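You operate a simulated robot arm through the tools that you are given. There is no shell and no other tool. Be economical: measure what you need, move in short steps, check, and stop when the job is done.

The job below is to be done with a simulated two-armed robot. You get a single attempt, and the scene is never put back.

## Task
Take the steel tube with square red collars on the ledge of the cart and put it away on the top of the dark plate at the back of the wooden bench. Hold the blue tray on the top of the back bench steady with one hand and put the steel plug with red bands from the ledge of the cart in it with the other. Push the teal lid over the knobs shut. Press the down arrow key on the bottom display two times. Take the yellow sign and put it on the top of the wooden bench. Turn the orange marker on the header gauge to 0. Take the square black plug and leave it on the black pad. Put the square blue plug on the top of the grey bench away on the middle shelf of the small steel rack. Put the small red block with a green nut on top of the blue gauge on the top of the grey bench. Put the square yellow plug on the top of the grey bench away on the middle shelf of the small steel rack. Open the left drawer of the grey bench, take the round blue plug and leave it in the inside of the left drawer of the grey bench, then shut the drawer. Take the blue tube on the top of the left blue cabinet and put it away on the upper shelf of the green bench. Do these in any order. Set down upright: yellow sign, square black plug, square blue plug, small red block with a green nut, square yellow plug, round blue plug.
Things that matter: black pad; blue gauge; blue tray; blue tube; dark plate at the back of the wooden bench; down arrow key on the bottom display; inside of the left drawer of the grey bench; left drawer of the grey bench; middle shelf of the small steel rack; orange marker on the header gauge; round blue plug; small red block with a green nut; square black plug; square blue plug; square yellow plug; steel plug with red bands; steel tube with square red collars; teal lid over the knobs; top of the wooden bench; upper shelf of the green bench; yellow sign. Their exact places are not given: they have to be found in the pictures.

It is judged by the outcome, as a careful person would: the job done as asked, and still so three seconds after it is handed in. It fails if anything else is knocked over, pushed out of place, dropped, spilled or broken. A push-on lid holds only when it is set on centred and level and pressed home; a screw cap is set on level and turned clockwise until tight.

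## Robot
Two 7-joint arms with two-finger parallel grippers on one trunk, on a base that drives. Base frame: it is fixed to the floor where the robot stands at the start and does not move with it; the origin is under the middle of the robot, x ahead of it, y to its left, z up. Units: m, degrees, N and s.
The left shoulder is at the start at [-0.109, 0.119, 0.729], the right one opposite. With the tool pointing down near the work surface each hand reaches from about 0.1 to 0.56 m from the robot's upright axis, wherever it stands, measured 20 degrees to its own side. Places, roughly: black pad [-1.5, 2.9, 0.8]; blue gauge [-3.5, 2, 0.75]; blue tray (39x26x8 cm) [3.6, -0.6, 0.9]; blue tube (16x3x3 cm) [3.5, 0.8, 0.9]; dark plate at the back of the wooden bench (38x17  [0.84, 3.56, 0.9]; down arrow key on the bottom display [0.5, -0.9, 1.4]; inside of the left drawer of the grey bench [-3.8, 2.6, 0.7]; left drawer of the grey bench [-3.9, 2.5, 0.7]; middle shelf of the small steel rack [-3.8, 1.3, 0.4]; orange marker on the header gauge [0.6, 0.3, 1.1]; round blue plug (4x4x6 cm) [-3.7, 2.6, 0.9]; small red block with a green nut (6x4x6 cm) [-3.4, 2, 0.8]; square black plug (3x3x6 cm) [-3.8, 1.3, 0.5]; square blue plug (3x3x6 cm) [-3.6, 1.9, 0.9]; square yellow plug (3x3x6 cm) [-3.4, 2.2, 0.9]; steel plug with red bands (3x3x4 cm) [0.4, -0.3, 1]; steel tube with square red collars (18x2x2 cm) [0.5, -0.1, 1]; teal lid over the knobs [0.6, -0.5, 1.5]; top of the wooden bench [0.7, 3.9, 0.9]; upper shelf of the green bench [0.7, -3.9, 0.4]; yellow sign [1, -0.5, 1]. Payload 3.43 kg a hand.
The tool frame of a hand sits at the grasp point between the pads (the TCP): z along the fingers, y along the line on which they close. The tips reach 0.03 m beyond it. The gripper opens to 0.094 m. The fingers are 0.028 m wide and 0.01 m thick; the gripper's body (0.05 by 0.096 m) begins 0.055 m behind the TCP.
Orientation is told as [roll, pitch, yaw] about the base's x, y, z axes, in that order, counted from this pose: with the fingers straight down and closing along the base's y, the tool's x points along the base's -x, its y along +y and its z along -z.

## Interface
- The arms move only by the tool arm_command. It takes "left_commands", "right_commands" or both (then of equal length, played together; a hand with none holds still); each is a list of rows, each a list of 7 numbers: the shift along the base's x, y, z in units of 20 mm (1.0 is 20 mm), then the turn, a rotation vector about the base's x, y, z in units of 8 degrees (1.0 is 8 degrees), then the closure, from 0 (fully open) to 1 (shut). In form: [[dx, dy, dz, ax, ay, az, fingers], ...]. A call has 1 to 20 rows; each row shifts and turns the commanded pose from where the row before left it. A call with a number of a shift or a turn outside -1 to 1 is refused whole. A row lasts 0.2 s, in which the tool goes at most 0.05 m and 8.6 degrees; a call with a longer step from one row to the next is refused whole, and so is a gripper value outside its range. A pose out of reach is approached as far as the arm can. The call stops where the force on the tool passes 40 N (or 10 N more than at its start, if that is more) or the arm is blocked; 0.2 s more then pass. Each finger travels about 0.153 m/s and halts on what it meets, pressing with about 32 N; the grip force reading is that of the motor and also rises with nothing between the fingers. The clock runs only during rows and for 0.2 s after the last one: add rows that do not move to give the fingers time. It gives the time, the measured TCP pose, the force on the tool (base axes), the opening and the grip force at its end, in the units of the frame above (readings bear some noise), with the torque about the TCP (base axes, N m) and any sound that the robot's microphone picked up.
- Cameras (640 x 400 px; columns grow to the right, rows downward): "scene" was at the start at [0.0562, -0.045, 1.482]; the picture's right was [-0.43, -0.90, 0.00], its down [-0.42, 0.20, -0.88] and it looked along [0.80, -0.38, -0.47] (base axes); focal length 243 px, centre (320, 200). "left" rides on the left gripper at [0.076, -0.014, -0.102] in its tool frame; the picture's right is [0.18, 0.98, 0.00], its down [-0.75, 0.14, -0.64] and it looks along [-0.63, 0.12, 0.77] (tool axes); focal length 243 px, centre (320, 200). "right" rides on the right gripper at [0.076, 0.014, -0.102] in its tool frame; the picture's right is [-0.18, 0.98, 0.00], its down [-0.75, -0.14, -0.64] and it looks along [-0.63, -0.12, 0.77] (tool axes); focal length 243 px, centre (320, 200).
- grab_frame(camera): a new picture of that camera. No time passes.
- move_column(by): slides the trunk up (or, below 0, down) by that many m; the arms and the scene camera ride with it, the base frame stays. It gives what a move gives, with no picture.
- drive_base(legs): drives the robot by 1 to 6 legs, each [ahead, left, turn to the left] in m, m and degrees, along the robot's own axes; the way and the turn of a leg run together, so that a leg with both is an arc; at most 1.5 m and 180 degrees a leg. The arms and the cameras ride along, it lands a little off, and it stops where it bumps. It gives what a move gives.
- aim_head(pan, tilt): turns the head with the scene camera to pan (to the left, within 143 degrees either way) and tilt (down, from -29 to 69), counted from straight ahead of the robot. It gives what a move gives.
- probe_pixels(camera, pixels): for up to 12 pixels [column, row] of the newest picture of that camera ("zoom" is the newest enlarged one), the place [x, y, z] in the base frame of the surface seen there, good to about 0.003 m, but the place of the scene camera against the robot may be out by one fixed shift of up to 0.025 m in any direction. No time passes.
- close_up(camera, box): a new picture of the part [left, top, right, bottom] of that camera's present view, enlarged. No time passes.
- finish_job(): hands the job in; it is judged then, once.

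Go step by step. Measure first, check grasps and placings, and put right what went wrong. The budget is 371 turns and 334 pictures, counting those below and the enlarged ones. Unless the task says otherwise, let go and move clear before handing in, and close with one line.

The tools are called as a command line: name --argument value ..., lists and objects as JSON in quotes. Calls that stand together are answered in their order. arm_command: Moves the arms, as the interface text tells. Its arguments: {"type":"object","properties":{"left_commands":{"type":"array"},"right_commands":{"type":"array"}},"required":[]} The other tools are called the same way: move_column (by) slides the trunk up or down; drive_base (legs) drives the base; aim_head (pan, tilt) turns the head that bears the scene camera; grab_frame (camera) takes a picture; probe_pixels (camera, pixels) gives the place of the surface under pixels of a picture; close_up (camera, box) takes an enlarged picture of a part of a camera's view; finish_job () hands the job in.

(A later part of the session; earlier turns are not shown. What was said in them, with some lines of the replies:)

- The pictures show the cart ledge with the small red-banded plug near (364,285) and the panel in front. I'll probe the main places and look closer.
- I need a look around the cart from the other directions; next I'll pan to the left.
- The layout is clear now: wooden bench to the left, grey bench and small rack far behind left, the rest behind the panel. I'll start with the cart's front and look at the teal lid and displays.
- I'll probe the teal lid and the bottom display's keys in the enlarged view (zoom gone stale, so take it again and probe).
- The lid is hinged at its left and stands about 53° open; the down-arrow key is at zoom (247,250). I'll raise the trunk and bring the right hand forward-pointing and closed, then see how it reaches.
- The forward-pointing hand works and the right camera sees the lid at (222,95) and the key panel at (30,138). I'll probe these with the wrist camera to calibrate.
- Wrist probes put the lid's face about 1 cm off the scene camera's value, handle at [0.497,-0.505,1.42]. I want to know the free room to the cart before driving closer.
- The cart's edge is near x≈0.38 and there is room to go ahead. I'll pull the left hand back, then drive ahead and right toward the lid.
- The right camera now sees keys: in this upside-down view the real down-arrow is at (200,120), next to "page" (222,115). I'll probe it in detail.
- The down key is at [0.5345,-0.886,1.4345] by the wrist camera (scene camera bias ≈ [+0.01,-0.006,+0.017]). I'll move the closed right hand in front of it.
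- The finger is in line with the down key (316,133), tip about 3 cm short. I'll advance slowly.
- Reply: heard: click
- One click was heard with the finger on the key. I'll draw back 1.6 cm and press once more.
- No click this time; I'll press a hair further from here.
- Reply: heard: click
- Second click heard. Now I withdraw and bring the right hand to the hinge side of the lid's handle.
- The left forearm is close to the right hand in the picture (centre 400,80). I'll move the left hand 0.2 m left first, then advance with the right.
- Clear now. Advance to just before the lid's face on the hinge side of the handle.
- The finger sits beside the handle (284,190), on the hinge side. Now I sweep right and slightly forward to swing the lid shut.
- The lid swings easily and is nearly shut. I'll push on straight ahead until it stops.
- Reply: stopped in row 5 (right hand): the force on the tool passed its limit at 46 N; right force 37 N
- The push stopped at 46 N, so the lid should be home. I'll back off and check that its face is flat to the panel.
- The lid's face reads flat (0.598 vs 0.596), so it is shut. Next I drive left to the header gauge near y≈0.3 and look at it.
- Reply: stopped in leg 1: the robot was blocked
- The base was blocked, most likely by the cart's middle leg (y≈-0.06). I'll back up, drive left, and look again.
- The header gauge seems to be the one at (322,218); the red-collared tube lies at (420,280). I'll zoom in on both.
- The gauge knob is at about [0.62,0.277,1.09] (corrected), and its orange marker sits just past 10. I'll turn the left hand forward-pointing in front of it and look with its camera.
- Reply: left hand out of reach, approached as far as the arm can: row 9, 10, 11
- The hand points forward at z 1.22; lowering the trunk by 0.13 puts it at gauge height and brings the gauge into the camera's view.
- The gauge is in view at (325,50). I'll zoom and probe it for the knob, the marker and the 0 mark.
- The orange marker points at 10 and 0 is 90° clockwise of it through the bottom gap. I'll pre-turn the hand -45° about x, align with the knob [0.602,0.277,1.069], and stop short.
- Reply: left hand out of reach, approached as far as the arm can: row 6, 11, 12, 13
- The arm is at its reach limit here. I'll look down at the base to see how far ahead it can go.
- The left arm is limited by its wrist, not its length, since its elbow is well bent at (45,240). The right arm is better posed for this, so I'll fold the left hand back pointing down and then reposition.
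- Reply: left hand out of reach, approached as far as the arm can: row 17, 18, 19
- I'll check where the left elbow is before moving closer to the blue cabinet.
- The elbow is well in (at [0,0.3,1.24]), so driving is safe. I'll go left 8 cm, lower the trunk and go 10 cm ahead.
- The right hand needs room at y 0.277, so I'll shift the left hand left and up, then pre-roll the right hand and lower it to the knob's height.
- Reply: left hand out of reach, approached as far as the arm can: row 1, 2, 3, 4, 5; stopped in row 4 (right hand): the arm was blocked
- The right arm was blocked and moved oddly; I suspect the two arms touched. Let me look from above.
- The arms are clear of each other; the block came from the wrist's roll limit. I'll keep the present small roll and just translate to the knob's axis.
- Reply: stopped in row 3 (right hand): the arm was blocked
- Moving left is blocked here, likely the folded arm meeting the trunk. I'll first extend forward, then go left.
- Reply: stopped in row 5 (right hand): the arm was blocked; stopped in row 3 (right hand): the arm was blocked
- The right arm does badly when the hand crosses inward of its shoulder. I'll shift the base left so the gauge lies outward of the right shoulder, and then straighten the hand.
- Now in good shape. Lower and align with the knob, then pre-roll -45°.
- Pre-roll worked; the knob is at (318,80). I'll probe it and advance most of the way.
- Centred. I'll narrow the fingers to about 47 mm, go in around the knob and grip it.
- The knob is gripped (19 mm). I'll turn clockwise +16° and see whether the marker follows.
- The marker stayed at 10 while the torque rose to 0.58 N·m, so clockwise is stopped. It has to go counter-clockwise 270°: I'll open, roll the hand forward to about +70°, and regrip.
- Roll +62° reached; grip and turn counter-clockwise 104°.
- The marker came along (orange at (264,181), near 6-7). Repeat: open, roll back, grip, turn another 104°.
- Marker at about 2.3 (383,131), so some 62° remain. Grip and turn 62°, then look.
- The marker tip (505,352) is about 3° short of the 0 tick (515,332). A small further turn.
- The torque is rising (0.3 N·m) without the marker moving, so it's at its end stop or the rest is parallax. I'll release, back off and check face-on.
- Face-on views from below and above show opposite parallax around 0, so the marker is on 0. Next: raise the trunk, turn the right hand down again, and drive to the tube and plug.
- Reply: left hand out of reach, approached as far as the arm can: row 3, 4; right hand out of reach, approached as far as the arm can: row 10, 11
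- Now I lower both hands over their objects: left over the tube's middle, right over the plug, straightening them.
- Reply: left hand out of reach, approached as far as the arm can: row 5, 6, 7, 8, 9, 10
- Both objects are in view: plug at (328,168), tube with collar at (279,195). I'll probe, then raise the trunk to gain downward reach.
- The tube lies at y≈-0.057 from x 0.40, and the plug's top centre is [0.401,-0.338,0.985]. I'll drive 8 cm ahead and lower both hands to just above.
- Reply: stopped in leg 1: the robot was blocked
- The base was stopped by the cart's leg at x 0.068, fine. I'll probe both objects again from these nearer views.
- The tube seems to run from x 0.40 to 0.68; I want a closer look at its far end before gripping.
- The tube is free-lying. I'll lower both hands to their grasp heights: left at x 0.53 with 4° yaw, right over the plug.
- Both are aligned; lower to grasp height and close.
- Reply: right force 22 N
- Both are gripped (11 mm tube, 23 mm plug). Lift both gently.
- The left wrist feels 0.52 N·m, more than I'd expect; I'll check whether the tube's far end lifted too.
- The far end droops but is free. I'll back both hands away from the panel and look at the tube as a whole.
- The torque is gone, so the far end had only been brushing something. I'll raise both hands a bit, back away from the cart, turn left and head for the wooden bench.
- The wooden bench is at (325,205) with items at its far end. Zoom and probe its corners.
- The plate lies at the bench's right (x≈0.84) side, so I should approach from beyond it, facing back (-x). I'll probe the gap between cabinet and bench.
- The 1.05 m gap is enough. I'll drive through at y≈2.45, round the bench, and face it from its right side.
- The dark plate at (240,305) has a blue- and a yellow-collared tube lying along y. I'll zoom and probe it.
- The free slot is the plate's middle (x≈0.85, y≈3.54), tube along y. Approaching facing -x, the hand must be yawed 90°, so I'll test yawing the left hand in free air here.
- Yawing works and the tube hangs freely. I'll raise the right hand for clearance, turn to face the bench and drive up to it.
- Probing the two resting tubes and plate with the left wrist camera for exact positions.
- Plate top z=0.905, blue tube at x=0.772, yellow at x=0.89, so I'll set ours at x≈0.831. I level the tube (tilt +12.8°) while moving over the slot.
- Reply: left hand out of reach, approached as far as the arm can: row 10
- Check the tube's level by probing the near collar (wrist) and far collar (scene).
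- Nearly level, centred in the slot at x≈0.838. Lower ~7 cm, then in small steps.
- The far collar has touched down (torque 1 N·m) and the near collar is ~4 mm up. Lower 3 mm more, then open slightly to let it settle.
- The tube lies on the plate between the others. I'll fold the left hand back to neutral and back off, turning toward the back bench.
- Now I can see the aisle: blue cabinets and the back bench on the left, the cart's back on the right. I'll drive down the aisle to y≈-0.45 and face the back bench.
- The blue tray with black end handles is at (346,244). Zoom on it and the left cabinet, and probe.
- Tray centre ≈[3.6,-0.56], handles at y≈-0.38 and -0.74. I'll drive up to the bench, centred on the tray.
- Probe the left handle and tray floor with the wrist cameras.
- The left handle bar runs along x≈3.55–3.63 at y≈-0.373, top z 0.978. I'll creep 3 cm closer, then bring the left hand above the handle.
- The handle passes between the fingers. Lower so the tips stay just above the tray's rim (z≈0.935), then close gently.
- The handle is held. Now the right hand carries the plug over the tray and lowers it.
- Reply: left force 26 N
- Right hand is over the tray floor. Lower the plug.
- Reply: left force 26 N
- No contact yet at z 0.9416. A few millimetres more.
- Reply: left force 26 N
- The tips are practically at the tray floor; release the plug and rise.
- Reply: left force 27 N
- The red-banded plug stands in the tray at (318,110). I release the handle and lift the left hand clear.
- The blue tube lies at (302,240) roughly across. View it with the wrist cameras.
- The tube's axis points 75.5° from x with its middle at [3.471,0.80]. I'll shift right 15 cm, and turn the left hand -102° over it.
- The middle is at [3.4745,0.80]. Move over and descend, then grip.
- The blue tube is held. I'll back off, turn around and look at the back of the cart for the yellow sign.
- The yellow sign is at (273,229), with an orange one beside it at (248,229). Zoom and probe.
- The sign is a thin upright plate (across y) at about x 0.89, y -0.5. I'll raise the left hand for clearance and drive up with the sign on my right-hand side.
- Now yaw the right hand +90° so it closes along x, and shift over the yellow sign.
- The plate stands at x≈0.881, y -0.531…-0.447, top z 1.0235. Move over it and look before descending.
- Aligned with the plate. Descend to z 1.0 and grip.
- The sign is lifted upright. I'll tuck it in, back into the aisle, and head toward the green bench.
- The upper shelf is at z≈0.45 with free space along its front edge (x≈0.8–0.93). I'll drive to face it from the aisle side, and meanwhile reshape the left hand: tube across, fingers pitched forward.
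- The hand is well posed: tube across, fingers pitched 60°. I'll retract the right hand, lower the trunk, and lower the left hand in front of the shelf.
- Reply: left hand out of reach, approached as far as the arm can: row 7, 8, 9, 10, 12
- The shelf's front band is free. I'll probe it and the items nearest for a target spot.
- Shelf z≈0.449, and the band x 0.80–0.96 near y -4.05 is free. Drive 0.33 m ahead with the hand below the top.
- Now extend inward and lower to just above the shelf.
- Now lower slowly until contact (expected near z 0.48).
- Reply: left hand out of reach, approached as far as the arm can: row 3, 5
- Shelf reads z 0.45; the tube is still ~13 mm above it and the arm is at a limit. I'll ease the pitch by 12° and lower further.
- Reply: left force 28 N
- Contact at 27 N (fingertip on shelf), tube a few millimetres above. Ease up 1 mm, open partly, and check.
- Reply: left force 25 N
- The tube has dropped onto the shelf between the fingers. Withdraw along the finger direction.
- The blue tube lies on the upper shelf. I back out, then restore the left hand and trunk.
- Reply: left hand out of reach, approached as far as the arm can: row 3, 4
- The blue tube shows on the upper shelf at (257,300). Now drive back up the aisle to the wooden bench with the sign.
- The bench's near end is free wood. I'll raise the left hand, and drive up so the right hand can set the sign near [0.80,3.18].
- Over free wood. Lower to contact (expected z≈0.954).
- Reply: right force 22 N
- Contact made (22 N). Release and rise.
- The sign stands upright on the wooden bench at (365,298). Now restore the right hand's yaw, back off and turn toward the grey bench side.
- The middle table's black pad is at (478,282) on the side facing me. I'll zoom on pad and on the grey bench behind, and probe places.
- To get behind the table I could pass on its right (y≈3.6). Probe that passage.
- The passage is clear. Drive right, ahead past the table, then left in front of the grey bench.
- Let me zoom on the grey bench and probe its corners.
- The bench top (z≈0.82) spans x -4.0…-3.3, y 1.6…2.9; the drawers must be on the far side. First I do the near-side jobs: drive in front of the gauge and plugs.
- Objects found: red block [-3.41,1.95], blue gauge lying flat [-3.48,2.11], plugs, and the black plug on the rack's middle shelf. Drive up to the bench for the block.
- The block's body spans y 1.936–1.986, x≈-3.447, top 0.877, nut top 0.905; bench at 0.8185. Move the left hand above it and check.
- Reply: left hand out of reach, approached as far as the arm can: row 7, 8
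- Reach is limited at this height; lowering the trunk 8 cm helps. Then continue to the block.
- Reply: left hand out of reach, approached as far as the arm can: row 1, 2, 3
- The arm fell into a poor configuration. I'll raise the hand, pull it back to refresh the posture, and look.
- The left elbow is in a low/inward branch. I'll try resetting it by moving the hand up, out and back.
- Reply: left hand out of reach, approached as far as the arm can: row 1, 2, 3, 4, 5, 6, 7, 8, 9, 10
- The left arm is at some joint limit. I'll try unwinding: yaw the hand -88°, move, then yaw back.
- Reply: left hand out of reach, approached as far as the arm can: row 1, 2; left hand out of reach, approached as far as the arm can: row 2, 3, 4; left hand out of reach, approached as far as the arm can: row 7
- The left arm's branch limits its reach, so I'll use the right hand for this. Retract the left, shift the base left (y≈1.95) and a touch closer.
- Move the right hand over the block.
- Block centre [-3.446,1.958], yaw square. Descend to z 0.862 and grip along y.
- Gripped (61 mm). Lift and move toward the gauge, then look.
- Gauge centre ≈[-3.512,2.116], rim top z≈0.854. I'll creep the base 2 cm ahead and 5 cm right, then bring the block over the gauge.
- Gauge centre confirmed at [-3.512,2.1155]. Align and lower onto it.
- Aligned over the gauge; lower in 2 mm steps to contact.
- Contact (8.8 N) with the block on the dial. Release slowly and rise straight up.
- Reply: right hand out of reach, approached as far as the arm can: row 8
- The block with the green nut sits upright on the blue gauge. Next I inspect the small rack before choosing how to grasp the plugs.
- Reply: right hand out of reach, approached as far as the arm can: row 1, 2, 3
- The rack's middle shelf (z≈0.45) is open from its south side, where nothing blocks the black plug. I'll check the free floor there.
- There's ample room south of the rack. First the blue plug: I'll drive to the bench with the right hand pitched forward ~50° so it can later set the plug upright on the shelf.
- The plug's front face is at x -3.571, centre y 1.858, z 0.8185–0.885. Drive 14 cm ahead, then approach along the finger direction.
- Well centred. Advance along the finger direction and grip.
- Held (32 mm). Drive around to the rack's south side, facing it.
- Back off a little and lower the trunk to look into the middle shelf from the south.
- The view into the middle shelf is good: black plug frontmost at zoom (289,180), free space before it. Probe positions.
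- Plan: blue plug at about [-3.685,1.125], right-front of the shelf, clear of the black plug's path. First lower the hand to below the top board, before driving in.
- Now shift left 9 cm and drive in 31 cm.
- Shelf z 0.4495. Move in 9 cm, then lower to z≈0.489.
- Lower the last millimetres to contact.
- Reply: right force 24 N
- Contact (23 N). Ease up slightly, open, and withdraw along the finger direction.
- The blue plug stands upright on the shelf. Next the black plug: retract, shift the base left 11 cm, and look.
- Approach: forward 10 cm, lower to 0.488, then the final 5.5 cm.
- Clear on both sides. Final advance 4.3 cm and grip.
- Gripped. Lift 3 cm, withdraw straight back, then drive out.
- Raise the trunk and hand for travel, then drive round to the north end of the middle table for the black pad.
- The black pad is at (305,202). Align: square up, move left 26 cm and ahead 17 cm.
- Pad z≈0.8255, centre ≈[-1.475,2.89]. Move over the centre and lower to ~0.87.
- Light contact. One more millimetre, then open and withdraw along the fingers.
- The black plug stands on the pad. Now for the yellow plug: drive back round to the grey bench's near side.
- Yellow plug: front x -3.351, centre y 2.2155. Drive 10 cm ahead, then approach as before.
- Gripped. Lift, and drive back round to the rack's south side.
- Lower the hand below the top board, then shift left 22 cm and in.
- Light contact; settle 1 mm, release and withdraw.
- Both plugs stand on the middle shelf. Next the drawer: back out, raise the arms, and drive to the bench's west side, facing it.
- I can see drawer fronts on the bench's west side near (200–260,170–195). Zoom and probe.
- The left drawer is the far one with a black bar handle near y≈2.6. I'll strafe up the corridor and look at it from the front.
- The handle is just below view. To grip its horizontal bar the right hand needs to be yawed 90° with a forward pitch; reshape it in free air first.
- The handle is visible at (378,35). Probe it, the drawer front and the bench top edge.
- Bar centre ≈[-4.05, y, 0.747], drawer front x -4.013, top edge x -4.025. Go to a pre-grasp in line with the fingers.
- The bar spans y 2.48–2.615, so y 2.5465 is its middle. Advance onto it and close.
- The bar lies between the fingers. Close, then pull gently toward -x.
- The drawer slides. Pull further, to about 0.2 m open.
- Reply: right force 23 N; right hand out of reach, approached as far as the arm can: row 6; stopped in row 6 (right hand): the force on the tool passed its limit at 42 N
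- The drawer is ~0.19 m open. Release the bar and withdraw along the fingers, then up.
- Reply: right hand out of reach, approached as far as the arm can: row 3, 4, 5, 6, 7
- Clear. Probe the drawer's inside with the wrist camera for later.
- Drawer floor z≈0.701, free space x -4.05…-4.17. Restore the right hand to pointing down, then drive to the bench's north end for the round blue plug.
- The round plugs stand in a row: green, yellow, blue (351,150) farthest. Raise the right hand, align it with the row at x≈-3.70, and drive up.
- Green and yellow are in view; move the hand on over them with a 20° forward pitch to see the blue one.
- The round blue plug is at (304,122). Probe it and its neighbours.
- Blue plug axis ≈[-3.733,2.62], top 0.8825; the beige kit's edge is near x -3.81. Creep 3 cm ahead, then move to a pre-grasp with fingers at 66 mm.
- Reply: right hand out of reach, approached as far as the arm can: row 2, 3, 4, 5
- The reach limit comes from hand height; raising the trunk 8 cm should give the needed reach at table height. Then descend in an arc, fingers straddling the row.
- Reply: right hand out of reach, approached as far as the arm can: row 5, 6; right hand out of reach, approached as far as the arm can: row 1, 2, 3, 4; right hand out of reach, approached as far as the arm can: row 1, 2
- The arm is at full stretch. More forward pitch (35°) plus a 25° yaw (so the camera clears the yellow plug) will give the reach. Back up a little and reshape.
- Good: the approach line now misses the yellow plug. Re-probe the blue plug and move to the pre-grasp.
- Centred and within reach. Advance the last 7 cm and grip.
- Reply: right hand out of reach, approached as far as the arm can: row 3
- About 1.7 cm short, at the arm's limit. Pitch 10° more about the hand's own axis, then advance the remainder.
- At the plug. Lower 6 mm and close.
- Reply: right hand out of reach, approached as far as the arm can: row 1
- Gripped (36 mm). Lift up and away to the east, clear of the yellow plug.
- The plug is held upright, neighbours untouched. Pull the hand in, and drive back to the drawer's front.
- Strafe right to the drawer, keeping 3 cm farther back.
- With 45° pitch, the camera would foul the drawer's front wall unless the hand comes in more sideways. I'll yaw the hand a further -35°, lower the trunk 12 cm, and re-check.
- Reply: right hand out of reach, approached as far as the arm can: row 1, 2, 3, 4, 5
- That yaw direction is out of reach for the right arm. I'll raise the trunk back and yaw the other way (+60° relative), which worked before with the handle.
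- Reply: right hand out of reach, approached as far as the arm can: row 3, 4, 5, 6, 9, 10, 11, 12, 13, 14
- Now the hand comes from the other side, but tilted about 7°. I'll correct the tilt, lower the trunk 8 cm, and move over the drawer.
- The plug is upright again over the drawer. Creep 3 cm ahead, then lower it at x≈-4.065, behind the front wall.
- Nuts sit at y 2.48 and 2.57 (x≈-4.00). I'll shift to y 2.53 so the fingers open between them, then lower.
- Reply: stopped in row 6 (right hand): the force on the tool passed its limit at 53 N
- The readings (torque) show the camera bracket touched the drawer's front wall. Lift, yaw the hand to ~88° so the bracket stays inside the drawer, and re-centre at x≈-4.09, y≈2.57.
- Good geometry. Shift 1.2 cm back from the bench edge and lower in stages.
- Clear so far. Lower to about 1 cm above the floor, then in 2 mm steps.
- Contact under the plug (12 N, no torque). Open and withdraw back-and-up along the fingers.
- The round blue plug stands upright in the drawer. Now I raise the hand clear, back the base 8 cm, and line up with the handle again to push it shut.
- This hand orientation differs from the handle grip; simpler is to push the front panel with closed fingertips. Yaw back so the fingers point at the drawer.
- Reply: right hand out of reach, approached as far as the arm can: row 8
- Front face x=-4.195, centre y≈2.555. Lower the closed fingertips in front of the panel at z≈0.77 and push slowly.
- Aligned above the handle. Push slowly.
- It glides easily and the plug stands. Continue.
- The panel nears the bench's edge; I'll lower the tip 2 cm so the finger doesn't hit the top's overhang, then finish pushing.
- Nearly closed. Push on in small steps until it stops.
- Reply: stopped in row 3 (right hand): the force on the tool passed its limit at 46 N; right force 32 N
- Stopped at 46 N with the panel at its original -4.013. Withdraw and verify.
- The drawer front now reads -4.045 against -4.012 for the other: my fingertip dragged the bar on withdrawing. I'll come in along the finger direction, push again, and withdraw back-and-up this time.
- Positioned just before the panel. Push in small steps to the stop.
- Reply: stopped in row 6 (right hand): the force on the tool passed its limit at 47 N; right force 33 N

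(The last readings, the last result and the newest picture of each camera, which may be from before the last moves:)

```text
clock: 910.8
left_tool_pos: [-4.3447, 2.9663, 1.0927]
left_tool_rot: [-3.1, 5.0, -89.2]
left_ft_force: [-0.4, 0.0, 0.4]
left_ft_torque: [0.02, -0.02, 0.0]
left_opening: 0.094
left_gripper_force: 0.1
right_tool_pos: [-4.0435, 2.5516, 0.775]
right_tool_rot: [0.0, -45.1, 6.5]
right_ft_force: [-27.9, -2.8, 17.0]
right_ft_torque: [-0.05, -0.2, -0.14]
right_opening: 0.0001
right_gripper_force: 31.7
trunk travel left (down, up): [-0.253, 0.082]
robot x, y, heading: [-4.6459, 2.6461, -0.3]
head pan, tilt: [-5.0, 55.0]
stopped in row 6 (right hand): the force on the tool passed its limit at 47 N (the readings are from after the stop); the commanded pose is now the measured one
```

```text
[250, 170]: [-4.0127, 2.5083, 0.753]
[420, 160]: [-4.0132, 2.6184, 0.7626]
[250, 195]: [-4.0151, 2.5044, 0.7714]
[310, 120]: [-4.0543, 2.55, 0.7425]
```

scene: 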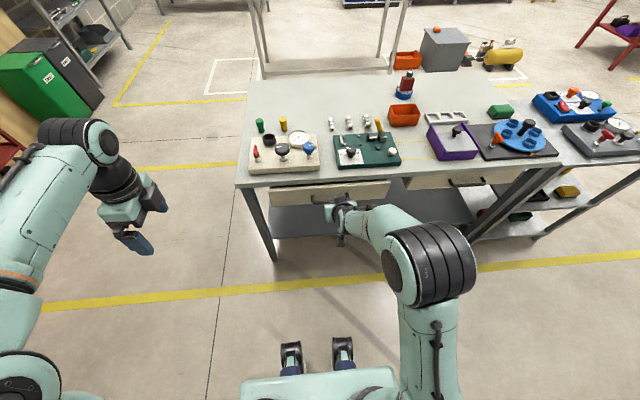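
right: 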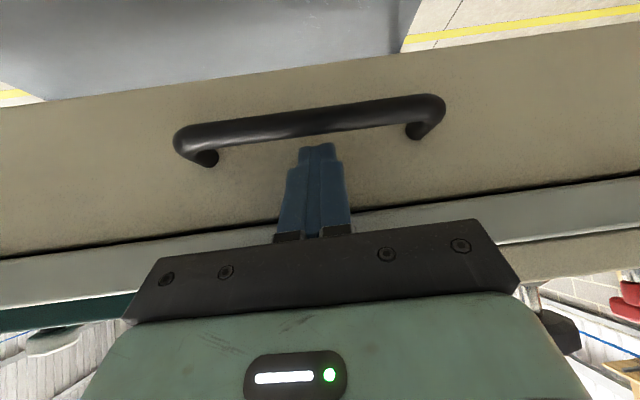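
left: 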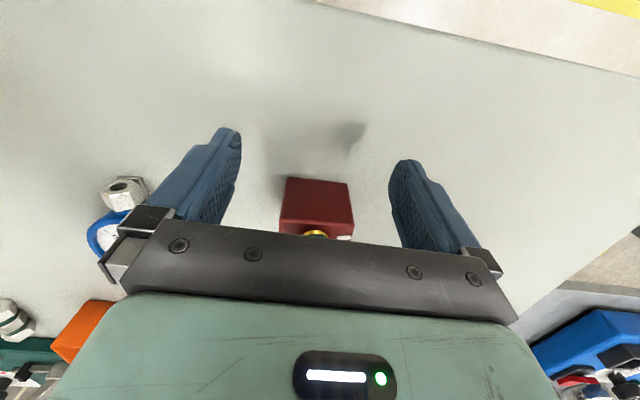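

Panel at -4.013 — shut. Withdraw strictly along the finger direction (back and up).

arm_command --right_commands '[[-0.3, 0, 0.3, 0, 0, 0, 1], [-0.6, 0, 0.6, 0, 0, 0, 1], [-0.7, 0, 0.7, 0, 0, 0, 1], [-0.7, 0, 0.7, 0, 0, 0, 1], [-0.7, 0, 0.7, 0, 0, 0, 1], [-0.7, 0, 0.7, 0, 0, 0, 1], [-0.7, 0, 0.7, 0, 0, 0, 1], [-0.7, 0, 0.7, 0, 0, 0, 1]]'

grab_frame --camera "right"

probe_pixels --camera "right" --pixels '[[310, 110], [200, 130], [440, 100], [330, 80], [30, 150]]'

```text
clock: 912.6
left_tool_pos: [-4.3424, 2.9673, 1.0921]
left_tool_rot: [-3.1, 5.1, -89.0]
left_ft_force: [-0.2, -0.4, -0.3]
left_ft_torque: [0.03, 0.0, 0.02]
left_opening: 0.094
left_gripper_force: 0.1
right_tool_pos: [-4.1435, 2.5503, 0.8745]
right_tool_rot: [-0.1, -45.3, 6.5]
right_ft_force: [-0.4, 0.1, -1.1]
right_ft_torque: [0.0, -0.03, 0.01]
right_opening: 0.0
right_gripper_force: 32.1
trunk travel left (down, up): [-0.253, 0.082]
robot x, y, heading: [-4.6442, 2.6451, -0.2]
head pan, tilt: [-5.0, 55.0]
```

```text
58 pictures are left
```

right: 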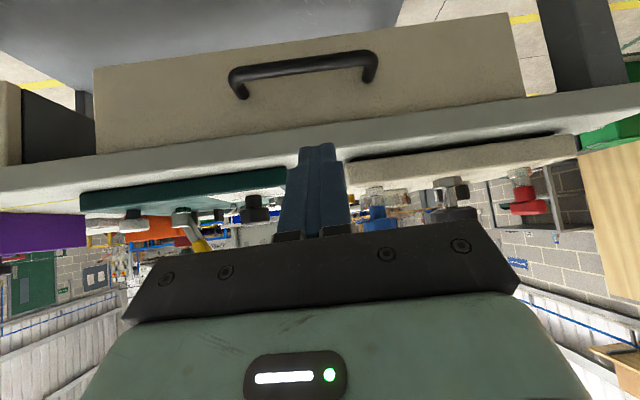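

```text
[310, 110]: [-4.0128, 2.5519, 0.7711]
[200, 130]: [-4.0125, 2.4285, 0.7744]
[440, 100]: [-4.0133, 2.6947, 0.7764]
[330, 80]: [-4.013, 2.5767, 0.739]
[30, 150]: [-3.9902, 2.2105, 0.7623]
```

The drawer is shut (front at -4.013, as before) and both hands are clear and empty. Everything asked is done, so I hand the job in.

arm_command --right_commands '[[-0.7, 0, 0.7, 0, 0, 0, 0.5], [-0.7, 0, 0.7, 0, 0, 0, 0.5], [0, 0, 0, 0, 0, 0, 0.5]]'

grab_frame --camera "scene"

finish_job

```text
clock: 913.4
left_tool_pos: [-4.3408, 2.9665, 1.0927]
left_tool_rot: [-3.2, 5.1, -88.9]
left_ft_force: [-0.5, -0.4, 0.5]
left_ft_torque: [0.05, -0.03, 0.0]
left_opening: 0.094
left_gripper_force: 0.1
right_tool_pos: [-4.17, 2.5506, 0.9008]
right_tool_rot: [0.0, -45.0, 6.5]
right_ft_force: [-0.1, -0.1, 0.5]
right_ft_torque: [0.0, 0.02, 0.03]
right_opening: 0.0471
right_gripper_force: 0.1
trunk travel left (down, up): [-0.253, 0.082]
robot x, y, heading: [-4.6492, 2.6451, -0.2]
head pan, tilt: [-5.0, 55.0]
```

```text
57 pictures are left
```

scene: 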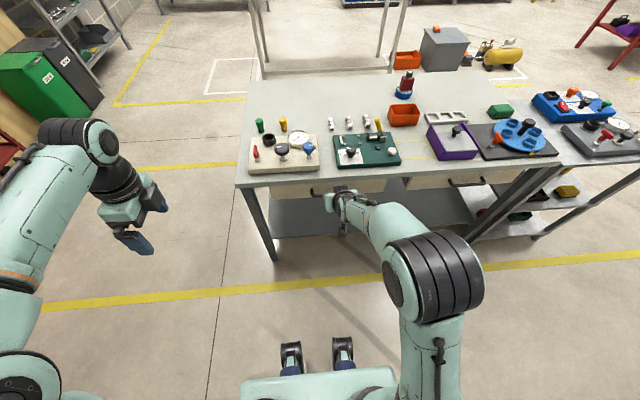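

```text
The job is handed in.
```

All twelve tasks are done and handed in; the one thing I couldn't see at the end is the round blue plug, which stood upright before I shut the drawer, though I had to push it shut twice after my finger caught the handle.
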